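You operate a simulated robot arm through the tools that you are given. There is no shell and no other tool. Be economical: measure what you need, move in short steps, check, and stop when the job is done.

You run a simulated robot arm. Do the job below in one go: nothing can be reset, and whatever is moved stays where it is left.

Task
Latch the teal arc in the curved grey fixture and fix its pole at the orange band.
Fine: the band stands just over the collar, red thumb screw tight.

The check looks at the end state, three seconds after you hand in, the way a careful person would. Anything else that was tipped, shoved, dropped, spilled or broken makes it a failure.

Robot
A 7-joint arm with a two-finger gripper, hanging from a carriage that runs on a rail from [-96.7, -200.3] to [11.1, 23] (x, y) and turns from -5.48 to 6.51 rad about z. Base frame: it is fixed where the carriage stands at the start and does not move with it; the origin is on the floor, on the carriage's upright axis, x ahead of it, y to its left, z up; the surface under the hand at the start is at about z = 80. Lengths are in cm, angles in rad, forces in N, time in s.
With the tool pointing down near the work surface it reaches from about 10 to 68 cm from the robot's upright axis, wherever it stands. Its first joint turns from -2.496 to 2.496 rad. Places, roughly: curved grey fixture [70, -30, 110]; red thumb screw [70, -30, 100]; teal latch [80, -30, 110]; top of the curved grey fixture [60, -30, 110]. Payload 1.37 kg.
The tool frame sits at the grasp point between the pads (the TCP): z along the fingers, y along the line on which they close. The tips reach 1.6 cm beyond it. Largest opening 9.2 cm; the body of the gripper starts 7.4 cm behind the TCP.
Orientation is that of the tool frame in the base frame, as a unit quaternion [x, y, z, w]. With the fingers straight down and closing along the base's y, the tool's x points along the base's -x, its y along +y and its z along -z.

Tools
- The arm moves only by the tool servo_tool. Its argument "commands" is a list that holds one entry, the list of rows, each a list of 7 numbers: the shift along the base's x, y, z in units of 40 mm (1.0 is 40 mm), then the turn, a rotation vector about the base's x, y, z in units of 5 degrees (1.0 is 5 degrees), then the opening, from 0 (shut) to 1 (fully open). In form: [[[x, y, z, wx, wy, wz, jaw], ...]]. A call has 1 to 10 rows; each row shifts and turns the commanded pose from where the row before left it. A call with a number of a shift or a turn outside -1 to 1 is refused whole. Rows are played at 5 a second. More than 5 cm and 0.15 rad between two rows, or a gripper value outside its range, and nothing of the call is played. A pose out of reach is approached as far as the arm can. The call stops where the force on the tool passes 60 N (or 10 N more than at its start, if that is more) or the arm is blocked; 0.2 s more then pass. Each finger halts on what it meets, pressing with about 26 N; the grip force reading is that of the motor and also rises with nothing between the fingers. The clock runs only during rows and for 0.2 s after the last one: add rows that do not move to give the fingers time. The reply holds the time, the measured pose of the TCP, the force on the tool along the base axes, the opening and the grip force, in the units named above and with some noise, with the torque about the TCP (base axes, N m) and any sound that the robot's microphone picked up.
- Cameras (640 x 400 px; columns grow to the right, rows downward): "scene" is now at [27.47, -5.18, 186.82]; the picture's right is [-0.69, -0.73, 0.00], its down [-0.59, 0.56, -0.58] and it looks along [0.42, -0.40, -0.82] (base axes); focal length 281 px, centre (320, 200). "wrist" rides on the gripper at [7.1, 1.9, -11.1] in the tool frame; the picture's right is [-0.26, 0.97, 0.00], its down [-0.78, -0.21, -0.59] and it looks along [-0.57, -0.15, 0.81] (tool axes); focal length 280 px, centre (320, 200). There is no depth. A picture from a camera that has moved, and an enlarged one, comes with that camera's place and axes in the base frame and with its lens.
- capture(camera): a new picture of that camera. The clock stands still meanwhile.
- move_column(by): slides the trunk up (or, below 0, down) by that many cm; the arm and the scene camera ride with it, the base frame stays. It gives what a move gives, with no picture.
- roll_base(legs): drives the robot by 1 to 6 legs, each [ahead, left, turn to the left] in cm, cm and rad, along the robot's own axes; the way and the turn of a leg run together, so that a leg with both is an arc; at most 150 cm and 3.142 rad a leg. The arm and the cameras ride along, it lands a little off, and it stops where it bumps. It keeps to its track: a leg is cut to what the track allows. It gives what a move gives.
- aim_head(pan, tilt): turns the head with the scene camera to pan (to the left, within 2.705 rad either way) and tilt (down, from -0.506 to 1.204), counted from straight ahead of the robot. It gives what a move gives.
- zoom(camera, box): a new picture of the part [left, top, right, bottom] of that camera's present view, enlarged. The clock stands still meanwhile.
- close_job(): hands the job in; it is judged then, once.

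Go step by step. Nothing tells you exact positions but the pictures and the camera data: compare them with the known pose of the tool, close in by small moves and look again before you grip or let go. The budget is 120 turns and 78 pictures, counting those below and the enlarged ones. Unless the task says otherwise, let go and move clear before handing in, and close with one line.

The tools are called after "Request:" by a JSON object that holds its "method" and its "body". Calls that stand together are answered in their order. servo_tool: Moves the arm, as the interface text tells. Its arguments: {"type":"object","properties":{"commands":{"type":"array","items":{"type":"array","items":{"type":"array","items":{"type":"number"}}}}},"required":["commands"]} The other tools are called the same way: move_column (by) slides the trunk up or down; roll_base (legs) drives the base; aim_head (pan, tilt) turns the head that bears the scene camera; capture (camera) takes a picture; zoom (camera, box) takes an enlarged picture of a part of a camera's view; close_job () hands the job in.

At the start:

```text
time: 0.0
eef_pos: [76.6, -22.34, 146.37]
orientation: [0.0, 1.0, 0.001, -0.001]
ft_force: [-0.3, -0.2, 0.6]
moment: [-0.02, 0.0, -0.02]
width: 9.19
grip_force: 0.0
trunk travel left (down, up): [-52.5, 5.6]
robot x, y, heading: [0.01, 0.09, -0.002]
head pan, tilt: [-0.759, 0.958]
```

scene: 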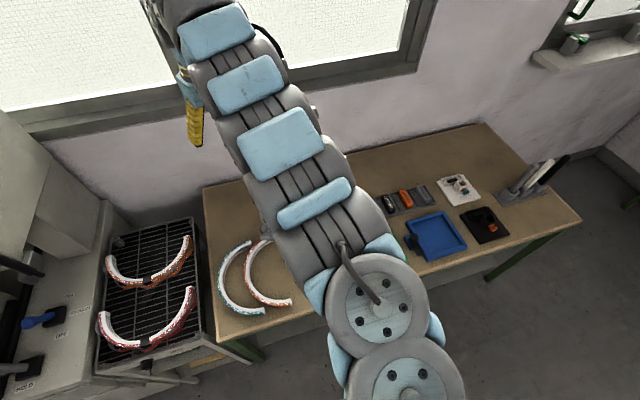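
wrist: 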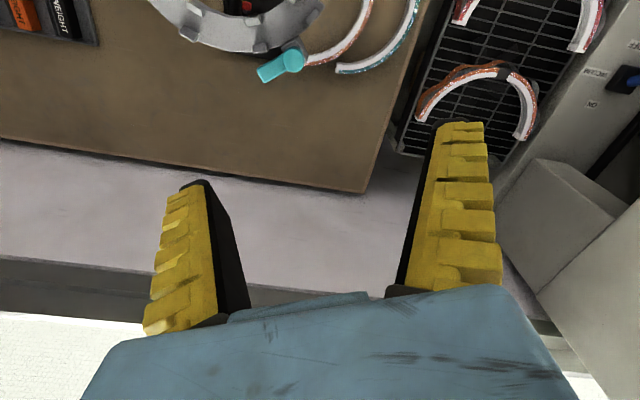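

The arm blocks the fixture in the scene view. The wrist camera shows the grey fixture and the teal latch near its top edge, so I look closer there.

Request:
{"method": "zoom", "body": {"camera": "wrist", "box": [100, 0, 420, 200]}}

Request:
{"method": "zoom", "body": {"camera": "scene", "box": [200, 150, 520, 350]}}

```text
2.00 times, centred on (260, 100) of wrist
camera zoom: at [69.44, -20.37, 157.47], right [0.26, 0.97, 0.0], down [0.78, -0.21, 0.59], along [0.57, -0.15, -0.81], focal length 561 px, centre (440, 400)
```

zoom: 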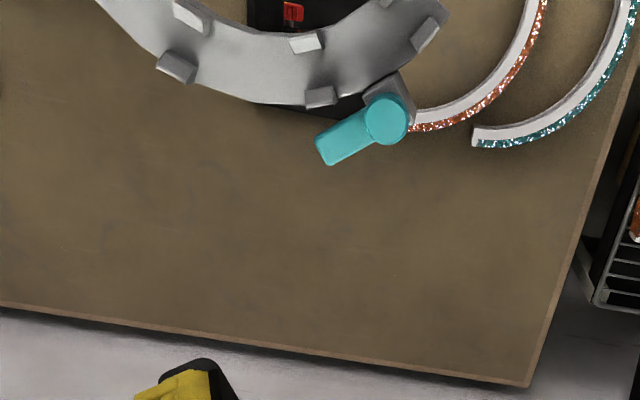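

```text
2.00 times, centred on (360, 250) of scene
camera zoom: at [27.47, -5.18, 186.82], right [-0.69, -0.73, 0.0], down [-0.59, 0.56, -0.58], along [0.42, -0.4, -0.82], focal length 561 px, centre (240, 100)
```

zoom: 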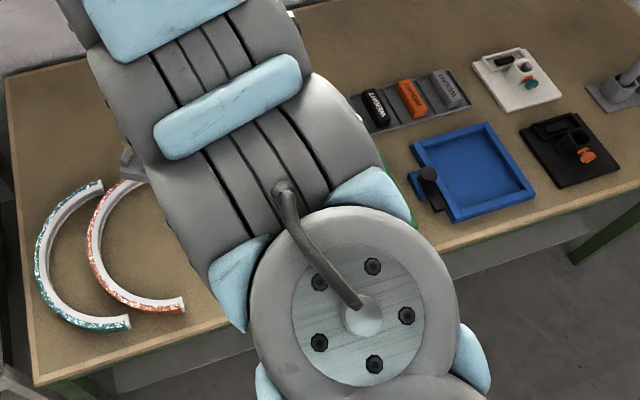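

The fixture is just under the top of the wrist view. I draw the hand back to see it and the arcs properly.

Request:
{"method": "servo_tool", "body": {"commands": [[[-1, 0.3, 0, 0, 0, 0, 1], [-1, 0.3, 0, 0, 0, 0, 1], [-1, 0.3, 0, 0, 0, 0, 1], [-1, 0.3, 0, 0, 0, 0, 1], [-1, 0.3, 0, 0, 0, 0, 1], [-1, 0.3, 0, 0, 0, 0, 1], [-1, 0.3, 0, 0, 0, 0, 1], [-1, 0, 0, 0, 0, 0, 1]]]}}

Request:
{"method": "capture", "body": {"camera": "wrist"}}

Request:
{"method": "capture", "body": {"camera": "scene"}}

```text
time: 1.8
eef_pos: [67.97, -19.75, 143.32]
orientation: [0.0, 1.0, 0.001, 0.0]
ft_force: [0.7, -0.1, -0.3]
moment: [0.0, 0.0, 0.0]
width: 9.18
grip_force: 0.0
out of reach, approached as far as the arm can: row 1, 2, 3, 4, 5, 6, 7, 8
trunk travel left (down, up): [-52.5, 5.6]
robot x, y, heading: [0.04, -0.13, 0.005]
head pan, tilt: [-0.759, 0.958]
```

```text
73 pictures are left
camera wrist: at [60.74, -17.88, 154.46], right [0.26, 0.97, 0.0], down [0.78, -0.21, 0.59], along [0.57, -0.15, -0.81], focal length 280 px, centre (320, 200)
```

wrist: 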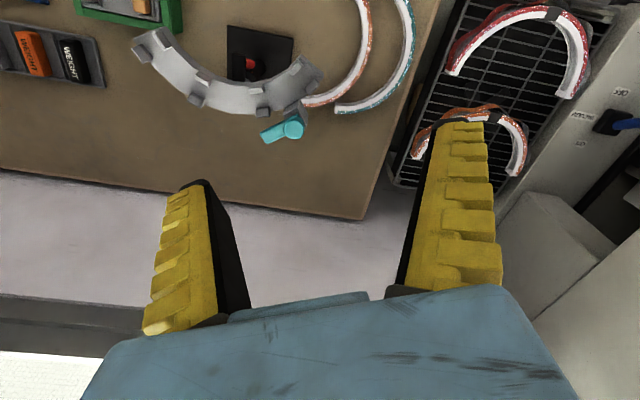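

```text
72 pictures are left
camera scene: at [27.47, -5.18, 186.82], right [-0.69, -0.73, 0.0], down [-0.59, 0.56, -0.58], along [0.42, -0.4, -0.82], focal length 281 px, centre (320, 200)
```

scene: 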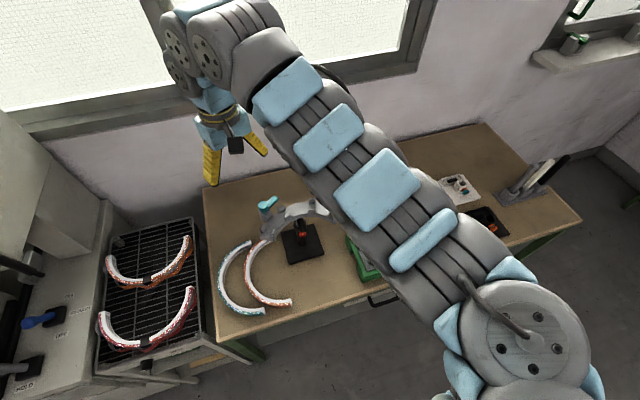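

Request:
{"method": "zoom", "body": {"camera": "scene", "box": [200, 180, 360, 280]}}

Request:
{"method": "zoom", "body": {"camera": "wrist", "box": [100, 0, 420, 200]}}

```text
4.00 times, centred on (280, 230) of scene
camera zoom: at [27.47, -5.18, 186.82], right [-0.69, -0.73, 0.0], down [-0.59, 0.56, -0.58], along [0.42, -0.4, -0.82], focal length 1122 px, centre (480, 80)
```

zoom: 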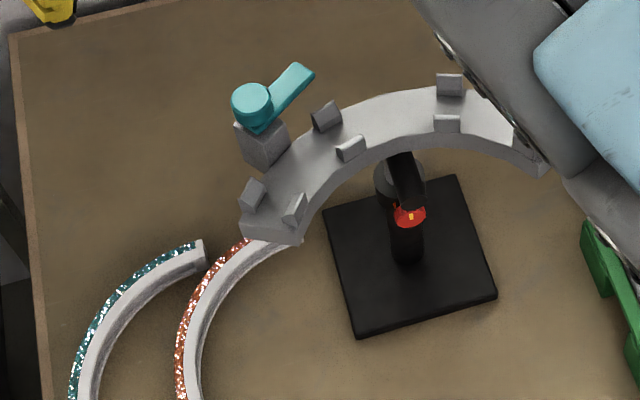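

```text
2.00 times, centred on (260, 100) of wrist
camera zoom: at [60.74, -17.88, 154.46], right [0.26, 0.97, 0.0], down [0.78, -0.21, 0.59], along [0.57, -0.15, -0.81], focal length 561 px, centre (440, 400)
```

zoom: 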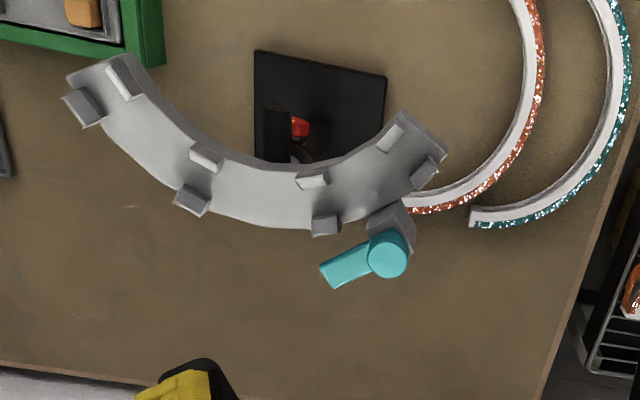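

The fixture is a curved shelf with ears at about z=113 on a pole at (70.6,-35.5). The teal arc lies flat on the table around centre (72,-14). I back the robot off so I can lower it and see the pole from the side.

Request:
{"method": "roll_base", "body": {"legs": [[-45, 0, 0]]}}

Request:
{"method": "capture", "body": {"camera": "scene"}}

Request:
{"method": "capture", "body": {"camera": "wrist"}}

```text
time: 4.6
eef_pos: [59.31, -37.68, 143.32]
orientation: [0.0, 1.0, 0.002, 0.0]
ft_force: [-0.3, -0.1, -0.2]
moment: [0.02, 0.02, -0.01]
width: 9.2
grip_force: 0.1
trunk travel left (down, up): [-52.5, 5.6]
robot x, y, heading: [-8.47, -17.78, 0.003]
head pan, tilt: [-0.759, 0.958]
cut short: leg 1
```

```text
69 pictures are left
camera scene: at [18.81, -23.1, 186.82], right [-0.69, -0.73, 0.0], down [-0.59, 0.56, -0.58], along [0.42, -0.4, -0.82], focal length 281 px, centre (320, 200)
```

scene: 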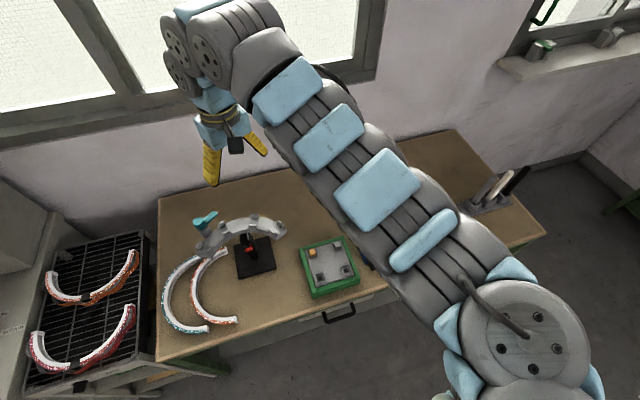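

```text
68 pictures are left
camera wrist: at [52.09, -35.8, 154.46], right [0.26, 0.97, 0.0], down [0.78, -0.21, 0.59], along [0.57, -0.15, -0.81], focal length 280 px, centre (320, 200)
```

wrist: 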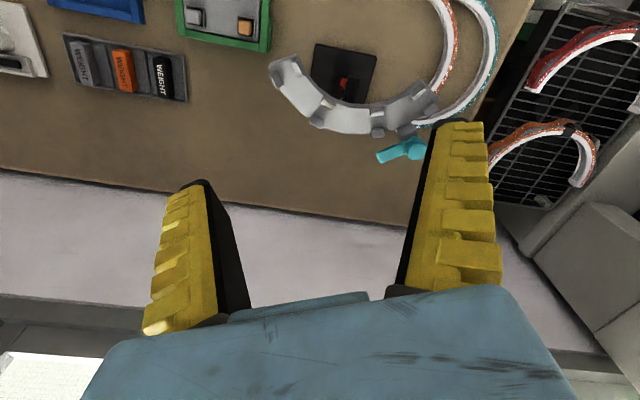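

The rail is a slanted line, so I turn the arm off to the right away from the table. Then I lower the trunk and look at the stand from the side with the head camera.

Request:
{"method": "roll_base", "body": {"legs": [[0, 0, -1.5]]}}

Request:
{"method": "aim_head", "body": {"pan": 1.3, "tilt": 0.7}}

Request:
{"method": "capture", "body": {"camera": "scene"}}

Request:
{"method": "capture", "body": {"camera": "wrist"}}

```text
time: 8.7
eef_pos: [-24.69, -86.82, 143.3]
orientation: [0.688, 0.726, 0.0, 0.001]
ft_force: [-0.2, 0.5, 0.8]
moment: [0.0, 0.01, 0.0]
width: 9.19
grip_force: 0.0
trunk travel left (down, up): [-52.5, 5.6]
robot x, y, heading: [-8.51, -17.88, -1.521]
head pan, tilt: [-0.759, 0.958]
```

```text
time: 10.6
eef_pos: [-24.66, -86.9, 143.3]
orientation: [0.688, 0.726, 0.001, 0.001]
ft_force: [-0.1, 0.4, 0.3]
moment: [-0.02, -0.01, 0.0]
width: 9.17
grip_force: 0.1
trunk travel left (down, up): [-52.5, 5.6]
robot x, y, heading: [-8.71, -17.44, -1.518]
head pan, tilt: [1.3, 0.7]
```

```text
67 pictures are left
camera scene: at [1.07, -41.93, 188.85], right [-0.21, -0.98, 0.0], down [-0.63, 0.14, -0.76], along [0.75, -0.16, -0.64], focal length 281 px, centre (320, 200)
```

scene: 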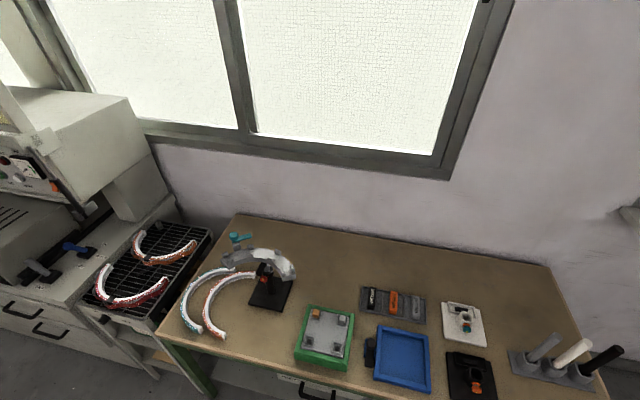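

```text
66 pictures are left
camera wrist: at [-23.33, -79.67, 154.46], right [0.98, -0.21, 0.0], down [-0.17, -0.79, 0.59], along [-0.12, -0.58, -0.81], focal length 280 px, centre (320, 200)
```

wrist: 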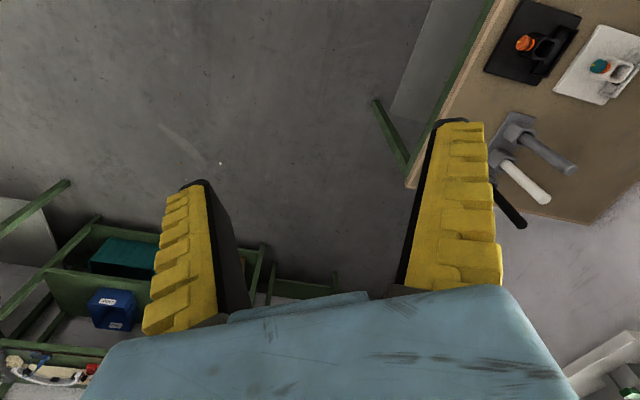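

The space under the hand is clear, so I lower the trunk for a side view.

Request:
{"method": "move_column", "body": {"by": -45}}

Request:
{"method": "aim_head", "body": {"pan": 1.5, "tilt": 0.4}}

Request:
{"method": "capture", "body": {"camera": "scene"}}

```text
refused: -45 is not a number from -40 to 40
```

```text
time: 11.4
eef_pos: [-24.73, -86.85, 143.48]
orientation: [0.688, 0.726, 0.001, 0.001]
ft_force: [0.3, -0.5, 0.1]
moment: [0.0, -0.02, 0.02]
width: 9.19
grip_force: 0.1
trunk travel left (down, up): [-52.5, 5.6]
robot x, y, heading: [-8.77, -17.49, -1.521]
head pan, tilt: [1.499, 0.4]
```

```text
65 pictures are left
camera scene: at [2.03, -40.27, 191.53], right [-0.02, -1.0, 0.0], down [-0.39, 0.01, -0.92], along [0.92, -0.02, -0.39], focal length 281 px, centre (320, 200)
```

scene: 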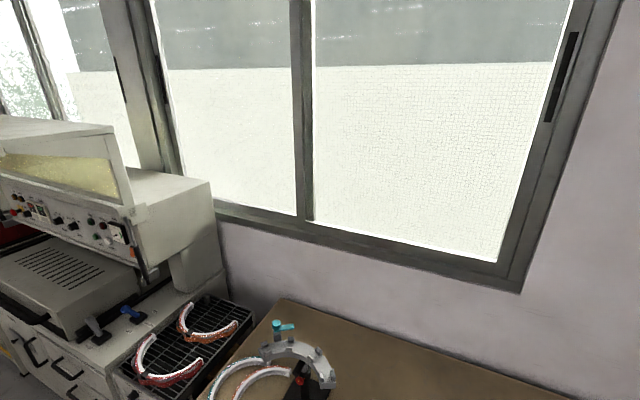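

Request:
{"method": "move_column", "body": {"by": -40}}

Request:
{"method": "zoom", "body": {"camera": "scene", "box": [180, 150, 420, 300]}}

```text
time: 15.3
eef_pos: [-24.69, -86.81, 103.35]
orientation: [0.688, 0.725, 0.0, 0.001]
ft_force: [-0.2, 0.0, -0.7]
moment: [0.0, -0.01, 0.02]
width: 9.18
grip_force: 0.1
trunk travel left (down, up): [-12.5, 45.6]
robot x, y, heading: [-8.38, -18.02, -1.516]
head pan, tilt: [1.499, 0.4]
```

```text
2.67 times, centred on (300, 225) of scene
camera zoom: at [2.03, -40.27, 151.54], right [-0.02, -1.0, 0.0], down [-0.39, 0.01, -0.92], along [0.92, -0.02, -0.39], focal length 748 px, centre (373, 133)
```

zoom: 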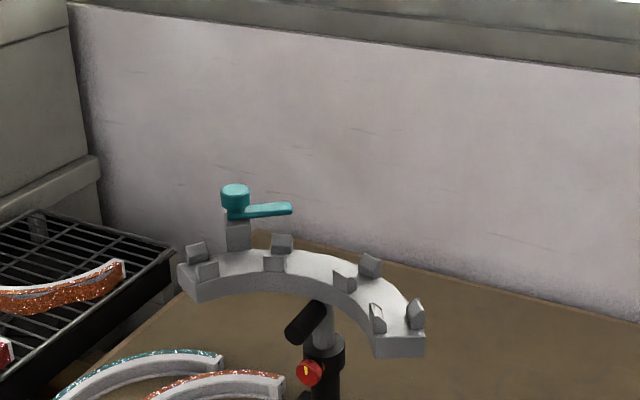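

Request:
{"method": "zoom", "body": {"camera": "scene", "box": [230, 220, 360, 301]}}

Request:
{"method": "zoom", "body": {"camera": "scene", "box": [160, 240, 360, 365]}}

```text
4.92 times, centred on (295, 260) of scene
camera zoom: at [2.03, -40.27, 151.54], right [-0.02, -1.0, 0.0], down [-0.39, 0.01, -0.92], along [0.92, -0.02, -0.39], focal length 1382 px, centre (443, -98)
```

zoom: 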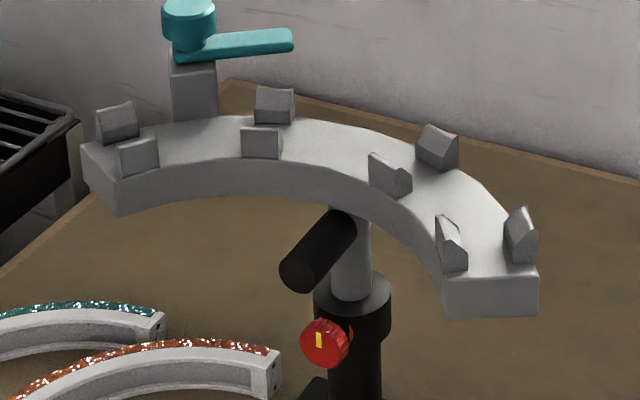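

```text
3.20 times, centred on (260, 302) of scene
camera zoom: at [2.03, -40.27, 151.54], right [-0.02, -1.0, 0.0], down [-0.39, 0.01, -0.92], along [0.92, -0.02, -0.39], focal length 898 px, centre (512, -128)
```

zoom: 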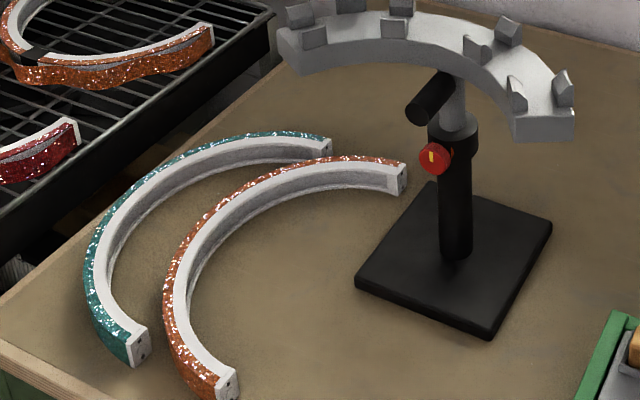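

I can now see how it works. A grey pole carries the shelf and slides in a black tube, with a collar and a red thumb screw at about (67,-34,96). A black handle stands out at about (65.3,-33.4,102.5), just above the screw and in the same direction. The orange band is still hidden in the tube, so the pole has to go up. I turn the hand to point horizontally, out here in free space.

Request:
{"method": "servo_tool", "body": {"commands": [[[0, 0.3, 0, -1, 0, 0, 1], [0, 0.3, 0, -1, 0, 0, 1], [0, 0.3, 0, -1, 0, 0, 1], [0, 0.3, 0, -1, 0, 0, 1], [0, 0.3, 0, -1, 0, 0, 1], [0, 0.3, 0, -1, 0, 0, 1], [0, 0.3, 0, -1, 0, 0, 1], [0, 0.3, 0, -1, 0, 0, 1], [0, 0.3, 0, -1, 0, 0, 1]]]}}

Request:
{"method": "servo_tool", "body": {"commands": [[[0, 0.3, 0, -1, 0, 0, 1], [0, 0.3, 0, -1, 0, 0, 1], [0, 0.3, 0, -1, 0, 0, 1], [0, 0.3, 0, -1, 0, 0, 1], [0, 0.3, 0, -1, 0, 0, 1], [0, 0.3, 0, -1, 0, 0, 1], [0, 0.3, 0, -1, 0, 0, 1], [0, 0.3, 0, -1, 0, 0, 1], [0, 0.3, 0, -1, 0, 0, 1]]]}}

```text
time: 17.3
eef_pos: [-24.78, -86.8, 103.34]
orientation: [0.688, 0.726, 0.002, 0.0]
ft_force: [-0.2, -0.3, -0.6]
moment: [-0.01, 0.0, 0.01]
width: 9.18
grip_force: 0.0
out of reach, approached as far as the arm can: row 1, 2, 3, 4, 5, 6, 7, 8, 9
trunk travel left (down, up): [-12.5, 45.6]
robot x, y, heading: [-8.85, -17.96, -1.52]
head pan, tilt: [1.499, 0.4]
```

```text
time: 19.3
eef_pos: [-24.65, -86.74, 103.32]
orientation: [0.687, 0.726, 0.0, 0.001]
ft_force: [0.6, 0.0, 0.5]
moment: [0.01, 0.0, -0.02]
width: 9.19
grip_force: 0.0
out of reach, approached as far as the arm can: row 1, 2, 3, 4, 5, 6, 7, 8, 9
trunk travel left (down, up): [-12.5, 45.6]
robot x, y, heading: [-8.59, -17.83, -1.514]
head pan, tilt: [1.499, 0.4]
```

The hand is at the top edge of its workspace relative to the shoulder. I lower it first, then tilt.

Request:
{"method": "servo_tool", "body": {"commands": [[[0, 0, -1, 0, 0, 0, 1], [0, 0, -1, 0, 0, 0, 1], [0, 0, -1, 0, 0, 0, 1], [0, 0, -1, 0, 0, 0, 1], [0, 0, -1, 0, 0, 0, 1], [0, 0.5, -1, 0, 0, 0, 1], [0, 0.5, -1, 0, 0, 0, 1], [0, 0.5, -1, 0, 0, 0, 1], [0, 0.5, 0, 0, 0, 0, 1], [0, 0.5, 0, 0, 0, 0, 1]]]}}

Request:
{"method": "servo_tool", "body": {"commands": [[[0, 0, 0, -1, 0, 0, 1], [0, 0, 0, -1, 0, 0, 1], [0, 0, 0, -1, 0, 0, 1], [0, 0, 0, -1, 0, 0, 1], [0, 0, 0, -1, 0, 0, 1], [0, 0, 0, -1, 0, 0, 1], [0, 0, 0, -1, 0, 0, 1], [0, 0, 0, -1, 0, 0, 1], [0, 0, 0, -1, 0, 0, 1]]]}}

```text
time: 21.5
eef_pos: [-24.66, -86.78, 103.42]
orientation: [0.688, 0.726, 0.0, 0.0]
ft_force: [0.6, -1.2, 0.8]
moment: [0.01, 0.02, 0.0]
width: 9.22
grip_force: 0.0
out of reach, approached as far as the arm can: row 1, 2, 3, 4, 5, 6, 7, 8, 9, 10
trunk travel left (down, up): [-12.5, 45.6]
robot x, y, heading: [-8.5, -18.38, -1.514]
head pan, tilt: [1.499, 0.4]
```

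```text
time: 23.5
eef_pos: [-26.29, -87.02, 104.66]
orientation: [0.687, 0.726, -0.015, 0.016]
ft_force: [-0.2, 0.2, 0.2]
moment: [0.01, 0.01, 0.01]
width: 9.2
grip_force: 0.0
out of reach, approached as far as the arm can: row 1, 2, 3, 4, 5, 6, 7, 8, 9
trunk travel left (down, up): [-12.5, 45.6]
robot x, y, heading: [-8.61, -18.04, -1.515]
head pan, tilt: [1.499, 0.4]
```

The servo seems stuck against a joint limit. I test small single motions to find which way is free.

Request:
{"method": "servo_tool", "body": {"commands": [[[0, -1, 0, 0, 0, 0, 1], [0, -1, 0, 0, 0, 0, 1]]]}}

Request:
{"method": "servo_tool", "body": {"commands": [[[0, 0, -1, 0, 0, 0, 1], [0, 0, -1, 0, 0, 0, 1]]]}}

Request:
{"method": "aim_head", "body": {"pan": -0.2, "tilt": 0.6}}

Request:
{"method": "capture", "body": {"camera": "scene"}}

```text
time: 24.1
eef_pos: [-26.3, -95.11, 104.73]
orientation: [0.688, 0.726, -0.015, 0.016]
ft_force: [-0.5, 0.4, 0.5]
moment: [0.0, 0.03, 0.0]
width: 9.17
grip_force: 0.1
trunk travel left (down, up): [-12.5, 45.6]
robot x, y, heading: [-8.46, -18.13, -1.514]
head pan, tilt: [1.499, 0.4]
```

```text
time: 24.7
eef_pos: [-26.21, -95.06, 96.49]
orientation: [0.687, 0.726, -0.017, 0.016]
ft_force: [-0.3, -0.3, 0.0]
moment: [-0.03, 0.01, 0.0]
width: 9.17
grip_force: 0.0
trunk travel left (down, up): [-12.5, 45.6]
robot x, y, heading: [-8.95, -17.86, -1.519]
head pan, tilt: [1.499, 0.4]
```

```text
time: 26.4
eef_pos: [-26.24, -95.06, 96.52]
orientation: [0.688, 0.725, -0.015, 0.015]
ft_force: [0.0, -0.5, -0.7]
moment: [-0.01, -0.01, 0.0]
width: 9.22
grip_force: 0.1
trunk travel left (down, up): [-12.5, 45.6]
robot x, y, heading: [-8.68, -17.82, -1.519]
head pan, tilt: [-0.201, 0.6]
```

```text
61 pictures are left
camera scene: at [-8.51, -48.86, 149.72], right [-0.99, 0.14, 0.0], down [0.08, 0.56, -0.83], along [-0.12, -0.82, -0.56], focal length 281 px, centre (320, 200)
```

scene: 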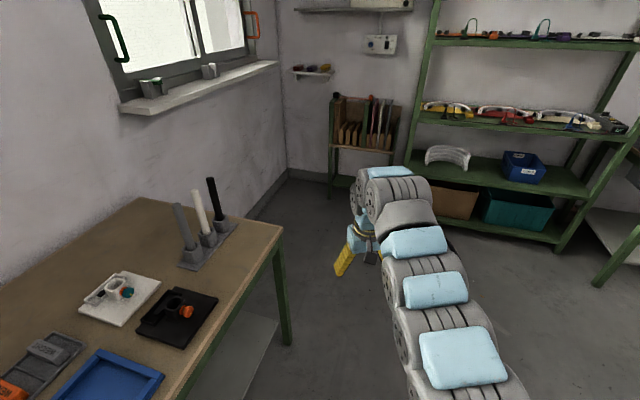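

Outward and down are free. I keep going down, then tilt.

Request:
{"method": "servo_tool", "body": {"commands": [[[0, 0, -1, 0, 0, 0, 1], [0, 0, -1, 0, 0, 0, 1], [0, 0, -1, 0, 0, 0, 1], [0, 0, -1, 0, 0, 0, 1], [0, 0, -1, 0, 0, 0, 1], [0, 0, -1, 0, 0, 0, 1]]]}}

Request:
{"method": "servo_tool", "body": {"commands": [[[0, 0.5, 0, -1, 0, 0, 1], [0, 0.5, 0, -1, 0, 0, 1], [0, 0.5, 0, -1, 0, 0, 1], [0, 0.5, 0, -1, 0, 0, 1], [0, 0.5, 0, -1, 0, 0, 1], [0, 0.5, 0, -1, 0, 0, 1], [0, 0.5, 0, -1, 0, 0, 1], [0, 0.5, 0, -1, 0, 0, 1], [0, 0.5, 0, -1, 0, 0, 1]]]}}

```text
time: 27.8
eef_pos: [-26.08, -94.98, 72.63]
orientation: [0.687, 0.726, -0.015, 0.016]
ft_force: [0.1, 0.0, 0.3]
moment: [-0.03, -0.03, -0.01]
width: 9.19
grip_force: 0.1
trunk travel left (down, up): [-12.5, 45.6]
robot x, y, heading: [-8.5, -17.86, -1.514]
head pan, tilt: [-0.201, 0.6]
```

```text
time: 29.8
eef_pos: [-26.28, -77.05, 72.63]
orientation: [0.628, 0.665, -0.293, 0.278]
ft_force: [0.0, -0.4, 0.4]
moment: [0.01, 0.04, 0.0]
width: 9.21
grip_force: 0.2
trunk travel left (down, up): [-12.5, 45.6]
robot x, y, heading: [-8.65, -18.09, -1.517]
head pan, tilt: [-0.201, 0.6]
```

Request:
{"method": "servo_tool", "body": {"commands": [[[0, 0.3, 0, -1, 0, 0, 1], [0, 0.3, 0, -1, 0, 0, 1], [0, 0.3, 0, -1, 0, 0, 1], [0, 0.3, 0, -1, 0, 0, 1], [0, 0.3, 0, -1, 0, 0, 1], [0, 0.3, 0, -1, 0, 0, 1], [0, 0.3, 0, -1, 0, 0, 1], [0, 0.3, 0, -1, 0, 0, 1], [0, 0.3, 0, -1, 0, 0, 1]]]}}

Request:
{"method": "capture", "body": {"camera": "scene"}}

```text
time: 31.8
eef_pos: [-26.32, -66.05, 72.6]
orientation: [-0.474, -0.502, 0.525, -0.497]
ft_force: [-0.2, -0.6, -0.1]
moment: [0.01, -0.01, 0.0]
width: 9.18
grip_force: 0.2
trunk travel left (down, up): [-12.5, 45.6]
robot x, y, heading: [-9.0, -18.28, -1.516]
head pan, tilt: [-0.201, 0.6]
```

```text
60 pictures are left
camera scene: at [-8.51, -48.84, 149.71], right [-0.99, 0.15, 0.0], down [0.08, 0.56, -0.82], along [-0.12, -0.82, -0.57], focal length 281 px, centre (320, 200)
```

scene: 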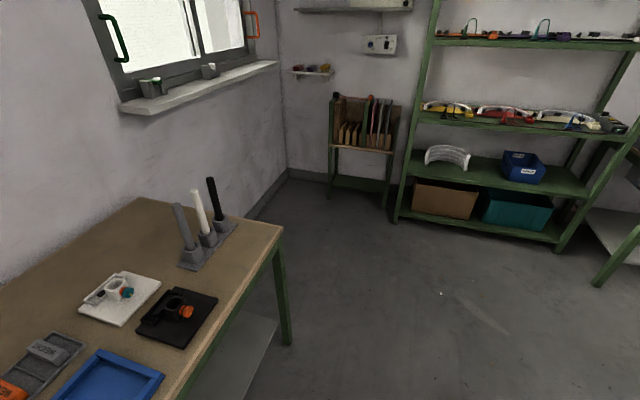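

The hand now points horizontally. I raise it to handle height, then turn and slide so it faces the stand along the handle's direction, still clear of the table.

Request:
{"method": "move_column", "body": {"by": 30}}

Request:
{"method": "roll_base", "body": {"legs": [[0, 0, 1.138]]}}

Request:
{"method": "capture", "body": {"camera": "wrist"}}

```text
time: 34.8
eef_pos: [-26.31, -66.19, 102.72]
orientation: [-0.474, -0.503, 0.525, -0.497]
ft_force: [0.1, -0.2, 0.1]
moment: [-0.01, 0.0, 0.02]
width: 9.18
grip_force: 0.1
trunk travel left (down, up): [-42.5, 15.6]
robot x, y, heading: [-8.62, -17.58, -1.517]
head pan, tilt: [-0.201, 0.6]
```

```text
time: 38.1
eef_pos: [27.98, -53.87, 102.59]
orientation: [0.127, 0.679, -0.172, 0.702]
ft_force: [0.3, 0.6, 0.2]
moment: [-0.01, 0.04, -0.02]
width: 9.19
grip_force: 0.0
trunk travel left (down, up): [-42.5, 15.6]
robot x, y, heading: [-8.92, -17.64, -0.371]
head pan, tilt: [-0.201, 0.6]
```

```text
59 pictures are left
camera wrist: at [18.71, -48.07, 95.01], right [0.39, 0.9, 0.21], down [-0.64, 0.1, 0.76], along [0.66, -0.43, 0.61], focal length 280 px, centre (320, 200)
```

wrist: 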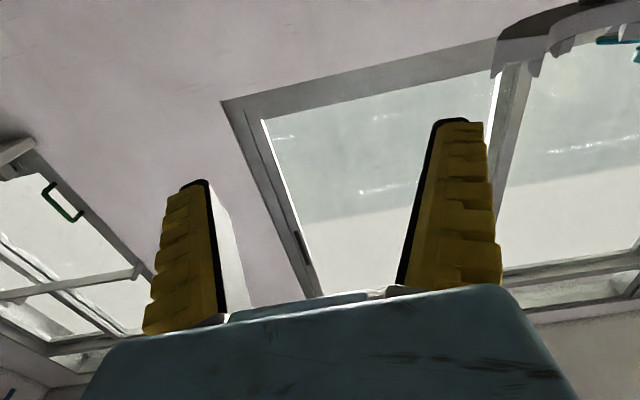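

Request:
{"method": "roll_base", "body": {"legs": [[2.06, 29.2, 0]]}}

Request:
{"method": "aim_head", "body": {"pan": -0.4, "tilt": 0.85}}

Request:
{"method": "capture", "body": {"camera": "wrist"}}

Request:
{"method": "capture", "body": {"camera": "scene"}}

```text
time: 40.1
eef_pos: [40.59, -27.76, 102.78]
orientation: [0.127, 0.68, -0.172, 0.702]
ft_force: [-0.3, 0.6, 0.3]
moment: [0.01, -0.02, 0.02]
width: 9.19
grip_force: 0.1
trunk travel left (down, up): [-42.5, 15.6]
robot x, y, heading: [3.88, 8.33, -0.371]
head pan, tilt: [-0.201, 0.6]
```

```text
time: 40.8
eef_pos: [40.6, -27.84, 102.61]
orientation: [0.128, 0.68, -0.171, 0.701]
ft_force: [0.3, -0.2, -0.4]
moment: [-0.03, -0.01, -0.02]
width: 9.2
grip_force: 0.1
trunk travel left (down, up): [-42.5, 15.6]
robot x, y, heading: [3.98, 8.08, -0.372]
head pan, tilt: [-0.4, 0.85]
```

```text
58 pictures are left
camera wrist: at [31.28, -21.95, 95.01], right [0.4, 0.89, 0.21], down [-0.64, 0.1, 0.76], along [0.66, -0.43, 0.61], focal length 280 px, centre (320, 200)
```

wrist: 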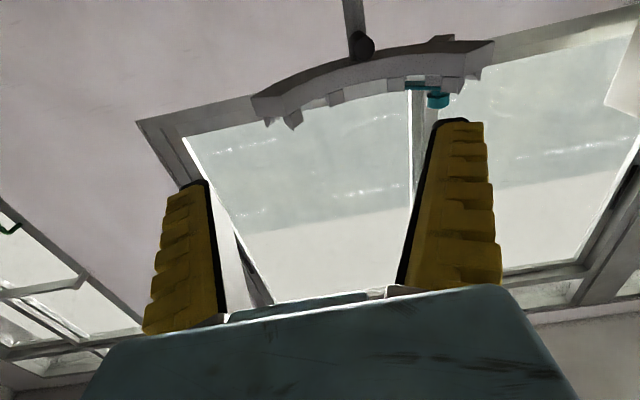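

```text
57 pictures are left
camera scene: at [30.31, -5.41, 177.63], right [-0.7, -0.72, 0.0], down [-0.54, 0.52, -0.66], along [0.47, -0.46, -0.75], focal length 281 px, centre (320, 200)
```

scene: 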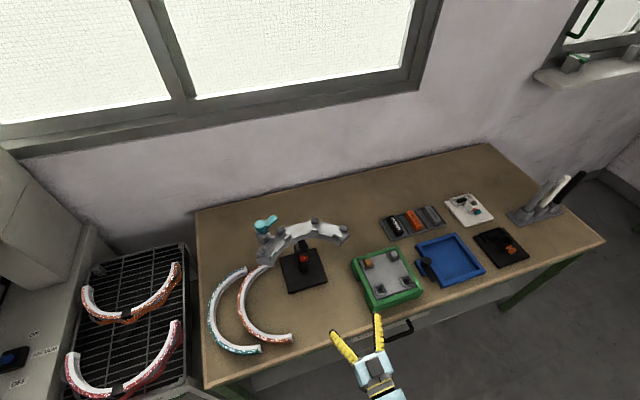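

The scene view is now clear. By both cameras the handle tip is at about (65.3,-33.1,102). I approach along the tool axis, stopping short first.

Request:
{"method": "servo_tool", "body": {"commands": [[[0.835, -0.085, -0.03, 0, 0, 0, 1], [0.835, -0.085, -0.03, 0, 0, 0, 1], [0.835, -0.085, -0.03, 0, 0, 0, 1], [0.835, -0.085, -0.03, 0, 0, 0, 1], [0.835, -0.085, -0.03, 0, 0, 0, 1]]]}}

Request:
{"method": "capture", "body": {"camera": "wrist"}}

Request:
{"method": "zoom", "body": {"camera": "scene", "box": [220, 190, 420, 315]}}

```text
time: 42.0
eef_pos: [57.33, -29.41, 102.12]
orientation: [0.127, 0.68, -0.171, 0.702]
ft_force: [0.0, -0.2, 0.9]
moment: [0.01, -0.01, -0.02]
width: 9.2
grip_force: 0.1
trunk travel left (down, up): [-42.5, 15.6]
robot x, y, heading: [4.26, 8.24, -0.38]
head pan, tilt: [-0.4, 0.85]
```

```text
56 pictures are left
camera wrist: at [48.03, -23.6, 94.41], right [0.39, 0.89, 0.21], down [-0.64, 0.1, 0.76], along [0.66, -0.43, 0.61], focal length 280 px, centre (320, 200)
```

wrist: 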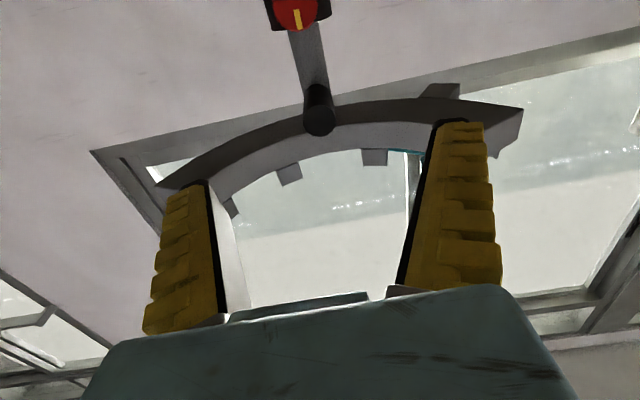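

```text
3.20 times, centred on (320, 252) of scene
camera zoom: at [30.3, -5.41, 177.63], right [-0.7, -0.72, 0.0], down [-0.54, 0.52, -0.66], along [0.47, -0.46, -0.75], focal length 898 px, centre (320, 32)
```

zoom: 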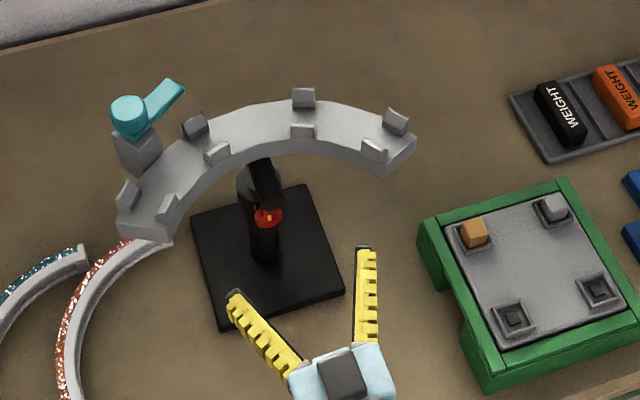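

Aligned. I advance the last 10 cm and look.

Request:
{"method": "servo_tool", "body": {"commands": [[[0.756, -0.33, 0.01, 0, 0, 0, 1], [0.756, -0.33, 0.01, 0, 0, 0, 1], [0.756, -0.33, 0.01, 0, 0, 0, 1]]]}}

Request:
{"method": "capture", "body": {"camera": "wrist"}}

Request:
{"method": "zoom", "body": {"camera": "scene", "box": [240, 190, 400, 290]}}

```text
time: 42.8
eef_pos: [66.29, -33.31, 102.15]
orientation: [0.128, 0.68, -0.172, 0.701]
ft_force: [-0.4, 0.3, -0.4]
moment: [0.02, -0.04, -0.03]
width: 9.19
grip_force: 0.1
trunk travel left (down, up): [-42.5, 15.6]
robot x, y, heading: [4.05, 8.35, -0.373]
head pan, tilt: [-0.4, 0.85]
```

```text
54 pictures are left
camera wrist: at [56.93, -27.44, 94.51], right [0.4, 0.89, 0.21], down [-0.64, 0.1, 0.76], along [0.66, -0.44, 0.61], focal length 280 px, centre (320, 200)
```

wrist: 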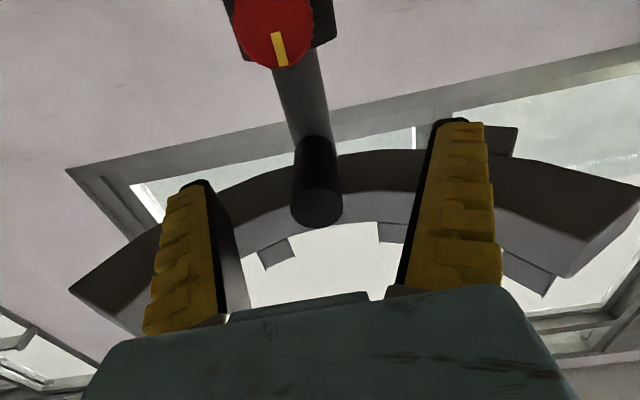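

```text
4.00 times, centred on (320, 240) of scene
camera zoom: at [30.3, -5.41, 177.62], right [-0.7, -0.72, 0.0], down [-0.54, 0.52, -0.66], along [0.47, -0.46, -0.75], focal length 1122 px, centre (320, 40)
```

zoom: 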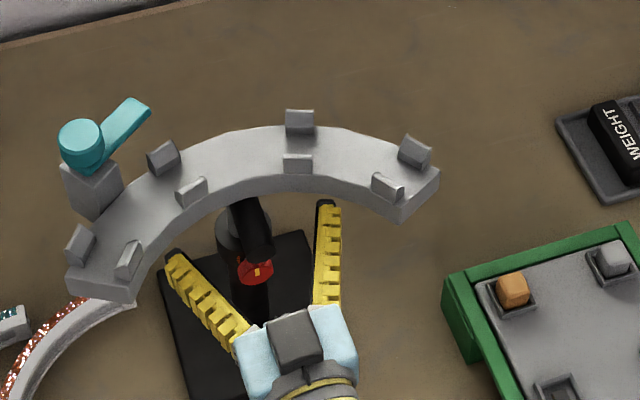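

The handle sits between the fingers. I grip it.

Request:
{"method": "servo_tool", "body": {"commands": [[[0, 0, 0, 0, 0, 0, 0.35], [0, 0, 0, 0, 0, 0, 0.2], [0, 0, 0, 0, 0, 0, 0], [0, 0, 0, 0, 0, 0, 0], [0, 0, 0, 0, 0, 0, 0]]]}}

Request:
{"method": "servo_tool", "body": {"commands": [[[0, 0, 0.1, 0, 0, 0, 0], [0, 0, 0.1, 0, 0, 0, 0], [0, 0, 0.1, 0, 0, 0, 0]]]}}

Request:
{"method": "zoom", "body": {"camera": "scene", "box": [240, 190, 400, 290]}}

```text
time: 44.0
eef_pos: [66.14, -33.39, 102.22]
orientation: [0.128, 0.679, -0.173, 0.701]
ft_force: [-4.0, -6.8, 2.1]
moment: [-0.04, -0.09, -0.11]
width: 1.79
grip_force: 28.2
trunk travel left (down, up): [-42.5, 15.6]
robot x, y, heading: [3.95, 8.21, -0.371]
head pan, tilt: [-0.4, 0.85]
```

```text
time: 44.8
eef_pos: [65.87, -33.34, 103.29]
orientation: [0.127, 0.68, -0.171, 0.702]
ft_force: [-10.9, -1.7, -15.4]
moment: [0.11, 0.26, -0.08]
width: 1.61
grip_force: 28.3
trunk travel left (down, up): [-42.5, 15.6]
robot x, y, heading: [4.1, 8.32, -0.379]
head pan, tilt: [-0.4, 0.85]
```

```text
4.00 times, centred on (320, 240) of scene
camera zoom: at [30.18, -5.37, 177.56], right [-0.7, -0.72, 0.0], down [-0.54, 0.52, -0.66], along [0.47, -0.46, -0.75], focal length 1122 px, centre (320, 40)
```

zoom: 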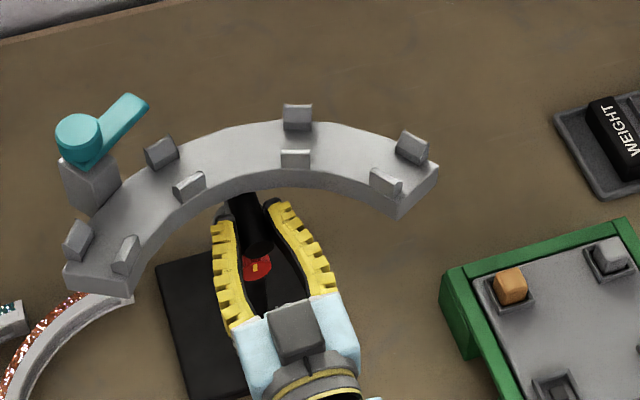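

Request:
{"method": "servo_tool", "body": {"commands": [[[0, 0, 0.1, 0, 0, 0, 0], [0, 0, 0.1, 0, 0, 0, 0], [0, 0, 0.1, 0, 0, 0, 0], [0, 0, 0.1, 0, 0, 0, 0]]]}}

Request:
{"method": "zoom", "body": {"camera": "scene", "box": [240, 190, 400, 290]}}

Request:
{"method": "capture", "body": {"camera": "wrist"}}

```text
time: 45.8
eef_pos: [66.31, -33.46, 104.92]
orientation: [0.128, 0.68, -0.172, 0.701]
ft_force: [1.2, -2.4, 2.7]
moment: [-0.03, -0.01, -0.02]
width: 0.01
grip_force: 27.8
trunk travel left (down, up): [-42.5, 15.6]
robot x, y, heading: [3.87, 8.31, -0.375]
head pan, tilt: [-0.4, 0.85]
```

```text
4.00 times, centred on (320, 240) of scene
camera zoom: at [30.32, -5.42, 177.62], right [-0.7, -0.72, 0.0], down [-0.54, 0.52, -0.66], along [0.47, -0.46, -0.75], focal length 1122 px, centre (320, 40)
```

zoom: 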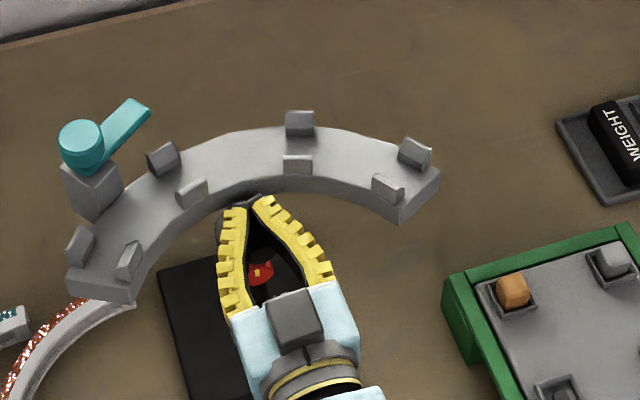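

```text
50 pictures are left
camera wrist: at [57.06, -27.6, 97.26], right [0.4, 0.89, 0.21], down [-0.64, 0.1, 0.76], along [0.66, -0.43, 0.61], focal length 280 px, centre (320, 200)
```

wrist: 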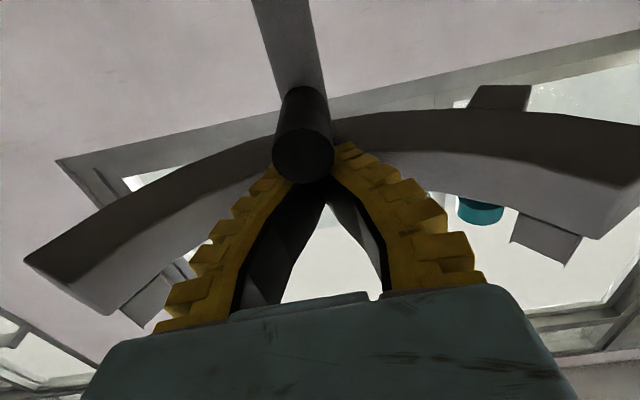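

The fingers slipped off: the pole is clamped, so the screw is tight and has to be loosened first. The knob face is at about (65,-32.8,95.6), directly below the handle tip. I back out, go down and line up with it.

Request:
{"method": "servo_tool", "body": {"commands": [[[-0.683, 0.309, 0, 0, 0, 0, 0], [-0.683, 0.309, 0, 0, 0, 0, 0], [-0.145, 0.075, -0.775, 0, 0, 0, 0.6], [-0.145, 0.075, -0.775, 0, 0, 0, 0.6], [-0.145, 0.075, -0.775, 0, 0, 0, 0.6]]]}}

Request:
{"method": "capture", "body": {"camera": "wrist"}}

```text
time: 47.0
eef_pos: [59.25, -30.13, 95.69]
orientation: [0.127, 0.68, -0.172, 0.702]
ft_force: [0.7, -0.3, 0.2]
moment: [0.0, -0.03, -0.02]
width: 5.77
grip_force: 2.1
trunk travel left (down, up): [-42.5, 15.6]
robot x, y, heading: [3.88, 8.35, -0.378]
head pan, tilt: [-0.4, 0.85]
```

```text
49 pictures are left
camera wrist: at [49.93, -24.29, 88.05], right [0.4, 0.89, 0.21], down [-0.64, 0.1, 0.76], along [0.66, -0.44, 0.61], focal length 280 px, centre (320, 200)
```

wrist: 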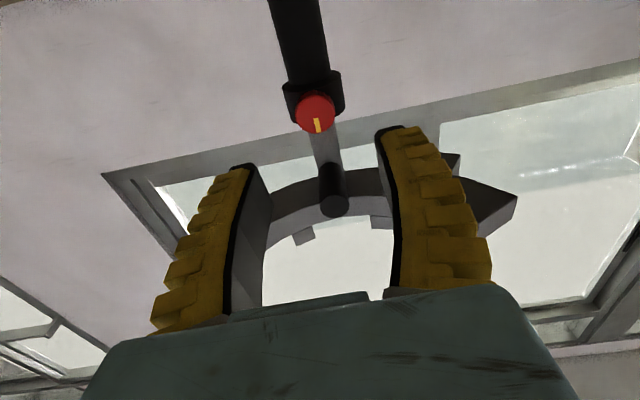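

Request:
{"method": "servo_tool", "body": {"commands": [[[0.456, -0.206, -0.1, 0, 0, 0, 0.6], [0.456, -0.206, -0.1, 0, 0, 0, 0.6]]]}}

Request:
{"method": "capture", "body": {"camera": "wrist"}}

Request:
{"method": "zoom", "body": {"camera": "scene", "box": [250, 210, 350, 272]}}

```text
time: 47.6
eef_pos: [62.98, -31.72, 94.78]
orientation: [0.127, 0.679, -0.172, 0.702]
ft_force: [-0.2, -0.4, -0.8]
moment: [0.05, -0.03, -0.01]
width: 5.78
grip_force: 1.7
trunk travel left (down, up): [-42.5, 15.6]
robot x, y, heading: [3.65, 8.43, -0.375]
head pan, tilt: [-0.4, 0.85]
```

```text
48 pictures are left
camera wrist: at [53.63, -25.84, 87.24], right [0.4, 0.89, 0.21], down [-0.64, 0.1, 0.76], along [0.66, -0.43, 0.61], focal length 280 px, centre (320, 200)
```

wrist: 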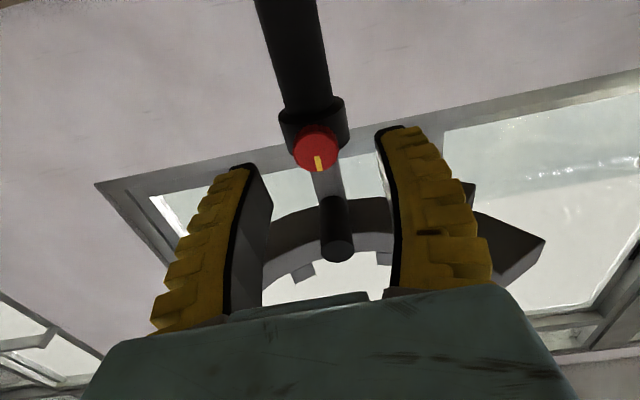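

```text
6.40 times, centred on (300, 241) of scene
camera zoom: at [30.31, -5.41, 177.63], right [-0.7, -0.72, 0.0], down [-0.54, 0.52, -0.66], along [0.47, -0.46, -0.75], focal length 1796 px, centre (448, -62)
```

zoom: 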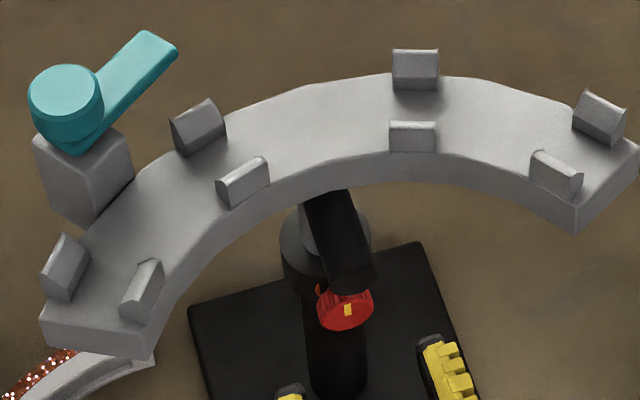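

Triangulating, the knob face is at about (67.7,-34.4,95.8) and about 3 cm across. I advance most of the way and check again.

Request:
{"method": "servo_tool", "body": {"commands": [[[0.42, -0.22, 0.13, 0, 0, 0, 0.6], [0.3, -0.18, 0.12, 0, 0, 0, 0.6]]]}}

Request:
{"method": "capture", "body": {"camera": "wrist"}}

Request:
{"method": "zoom", "body": {"camera": "scene", "box": [250, 210, 350, 272]}}

```text
time: 48.2
eef_pos: [65.67, -33.29, 95.78]
orientation: [0.128, 0.68, -0.172, 0.701]
ft_force: [0.5, 0.5, 0.9]
moment: [-0.03, 0.0, 0.0]
width: 5.82
grip_force: 2.0
trunk travel left (down, up): [-42.5, 15.6]
robot x, y, heading: [4.06, 8.27, -0.373]
head pan, tilt: [-0.4, 0.85]
```

```text
46 pictures are left
camera wrist: at [56.42, -27.52, 88.22], right [0.4, 0.89, 0.21], down [-0.64, 0.1, 0.76], along [0.66, -0.44, 0.61], focal length 280 px, centre (320, 200)
```

wrist: 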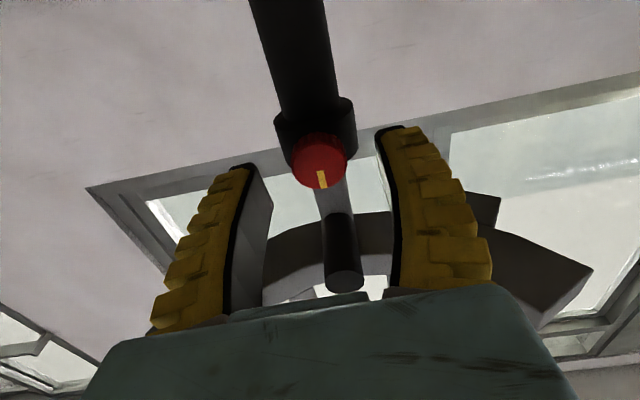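

```text
6.40 times, centred on (300, 241) of scene
camera zoom: at [30.31, -5.42, 177.63], right [-0.7, -0.72, 0.0], down [-0.54, 0.52, -0.66], along [0.47, -0.46, -0.75], focal length 1796 px, centre (448, -62)
```

zoom: 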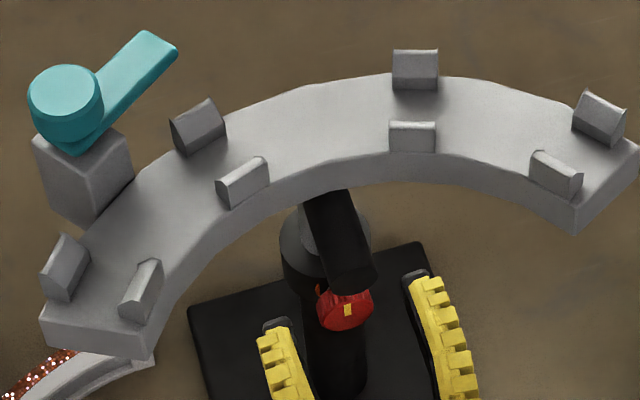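

The knob face is on the tool axis, about 2.4 cm ahead. I advance 1.8 cm and close.

Request:
{"method": "servo_tool", "body": {"commands": [[[0.41, -0.186, 0, 0, 0, 0, 0.6], [0, 0, 0, 0, 0, 0, 0.45]]]}}

Request:
{"method": "servo_tool", "body": {"commands": [[[0, 0, 0, 0, 0, 0, 0.3], [0, 0, 0, 0, 0, 0, 0], [0, 0, 0, 0, 0, 0, 0]]]}}

Request:
{"method": "capture", "body": {"camera": "wrist"}}

```text
time: 48.8
eef_pos: [67.3, -34.16, 95.78]
orientation: [0.128, 0.679, -0.172, 0.702]
ft_force: [-0.4, -1.5, -0.2]
moment: [0.01, -0.01, 0.0]
width: 4.46
grip_force: 2.1
trunk travel left (down, up): [-42.5, 15.6]
robot x, y, heading: [4.07, 8.64, -0.374]
head pan, tilt: [-0.4, 0.85]
```

```text
time: 49.6
eef_pos: [67.31, -34.11, 95.78]
orientation: [0.127, 0.68, -0.171, 0.702]
ft_force: [0.8, 0.4, -1.5]
moment: [0.16, 0.35, 0.07]
width: 2.17
grip_force: 27.8
trunk travel left (down, up): [-42.5, 15.6]
robot x, y, heading: [4.07, 8.5, -0.37]
head pan, tilt: [-0.4, 0.85]
```

```text
44 pictures are left
camera wrist: at [58.08, -28.24, 88.16], right [0.4, 0.89, 0.21], down [-0.64, 0.1, 0.76], along [0.66, -0.44, 0.61], focal length 280 px, centre (320, 200)
```

wrist: 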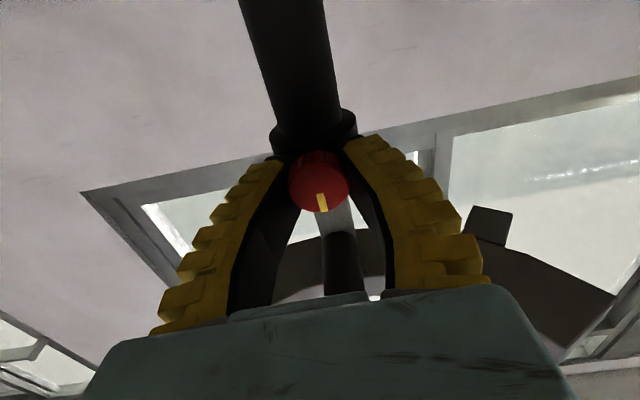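

The knob is gripped. I turn it anticlockwise (loosening) by 30° and watch.

Request:
{"method": "servo_tool", "body": {"commands": [[[0, 0, 0, -0.911, 0.412, 0, 0], [0, 0, 0, -0.911, 0.412, 0, 0], [0, 0, 0, -0.911, 0.412, 0, 0], [0, 0, 0, -0.911, 0.412, 0, 0], [0, 0, 0, -0.911, 0.412, 0, 0], [0, 0, 0, -0.911, 0.412, 0, 0]]]}}

Request:
{"method": "capture", "body": {"camera": "wrist"}}

Request:
{"method": "zoom", "body": {"camera": "scene", "box": [250, 210, 350, 272]}}

```text
time: 51.0
eef_pos: [67.26, -33.98, 95.82]
orientation: [-0.061, 0.691, -0.339, 0.635]
ft_force: [10.2, -1.8, -16.2]
moment: [0.33, 0.62, -0.34]
width: 2.09
grip_force: 28.4
trunk travel left (down, up): [-42.5, 15.6]
robot x, y, heading: [3.82, 8.2, -0.372]
head pan, tilt: [-0.4, 0.85]
```

```text
43 pictures are left
camera wrist: at [56.34, -31.75, 88.38], right [0.38, 0.87, -0.31], down [-0.47, 0.47, 0.75], along [0.8, -0.14, 0.59], focal length 280 px, centre (320, 200)
```

wrist: 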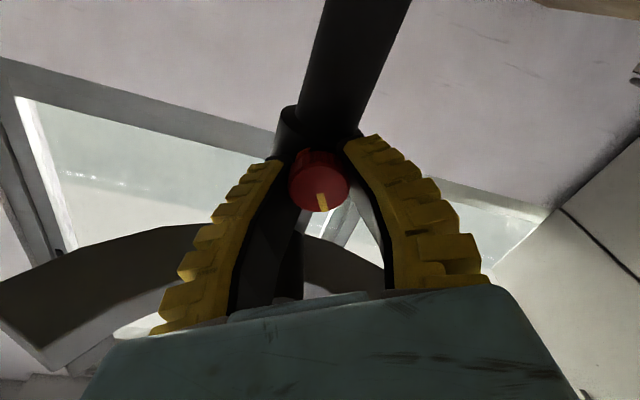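

```text
6.40 times, centred on (300, 241) of scene
camera zoom: at [30.32, -5.37, 177.61], right [-0.7, -0.72, 0.0], down [-0.54, 0.52, -0.66], along [0.47, -0.46, -0.75], focal length 1796 px, centre (448, -62)
```

zoom: 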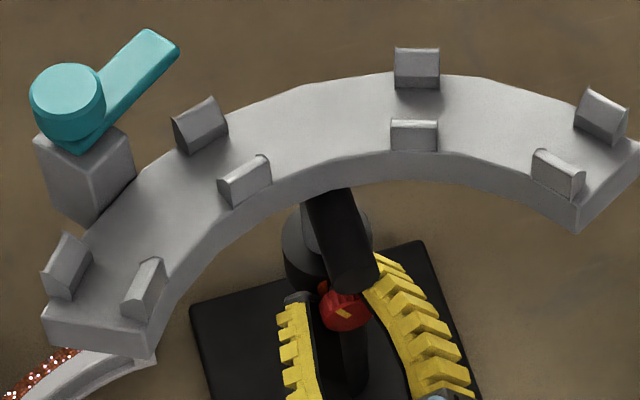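

The knob turns with the hand. I continue loosening.

Request:
{"method": "servo_tool", "body": {"commands": [[[0, 0, 0, -0.911, 0.412, 0, 0], [0, 0, 0, -0.911, 0.412, 0, 0], [0, 0, 0, -0.911, 0.412, 0, 0], [0, 0, 0, -0.911, 0.412, 0, 0], [0, 0, 0, -0.911, 0.412, 0, 0], [0, 0, 0, -0.911, 0.412, 0, 0], [0, 0, 0, -0.911, 0.412, 0, 0], [0, 0, 0, -0.911, 0.412, 0, 0], [0, 0, 0, -0.911, 0.412, 0, 0], [0, 0, 0, -0.911, 0.412, 0, 0]]]}}

Request:
{"method": "zoom", "body": {"camera": "scene", "box": [250, 210, 350, 272]}}

```text
time: 51.9
eef_pos: [68.55, -32.73, 97.68]
orientation: [-0.151, 0.687, -0.4, 0.587]
ft_force: [-21.8, 27.6, -10.6]
moment: [0.22, -1.17, -0.21]
width: 0.0
grip_force: 27.8
out of reach, approached as far as the arm can: row 2, 3, 4
trunk travel left (down, up): [-42.5, 15.6]
robot x, y, heading: [4.08, 8.0, -0.369]
head pan, tilt: [-0.4, 0.85]
stopped in row 4: the force on the tool passed its limit at 68 N (the readings are from after the stop); the commanded pose is now the measured one
```

```text
6.40 times, centred on (300, 241) of scene
camera zoom: at [30.2, -5.07, 177.53], right [-0.7, -0.72, 0.0], down [-0.54, 0.53, -0.66], along [0.47, -0.46, -0.76], focal length 1796 px, centre (448, -62)
```

zoom: 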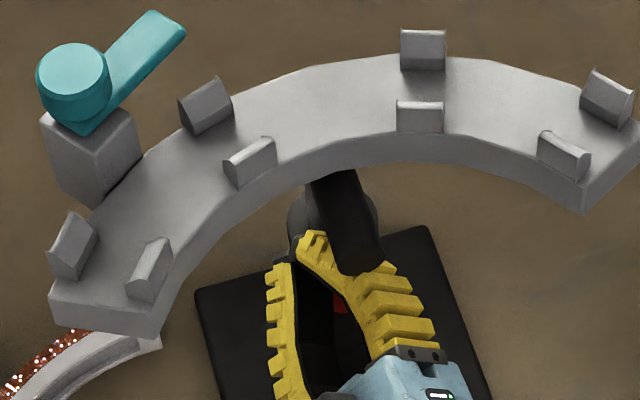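

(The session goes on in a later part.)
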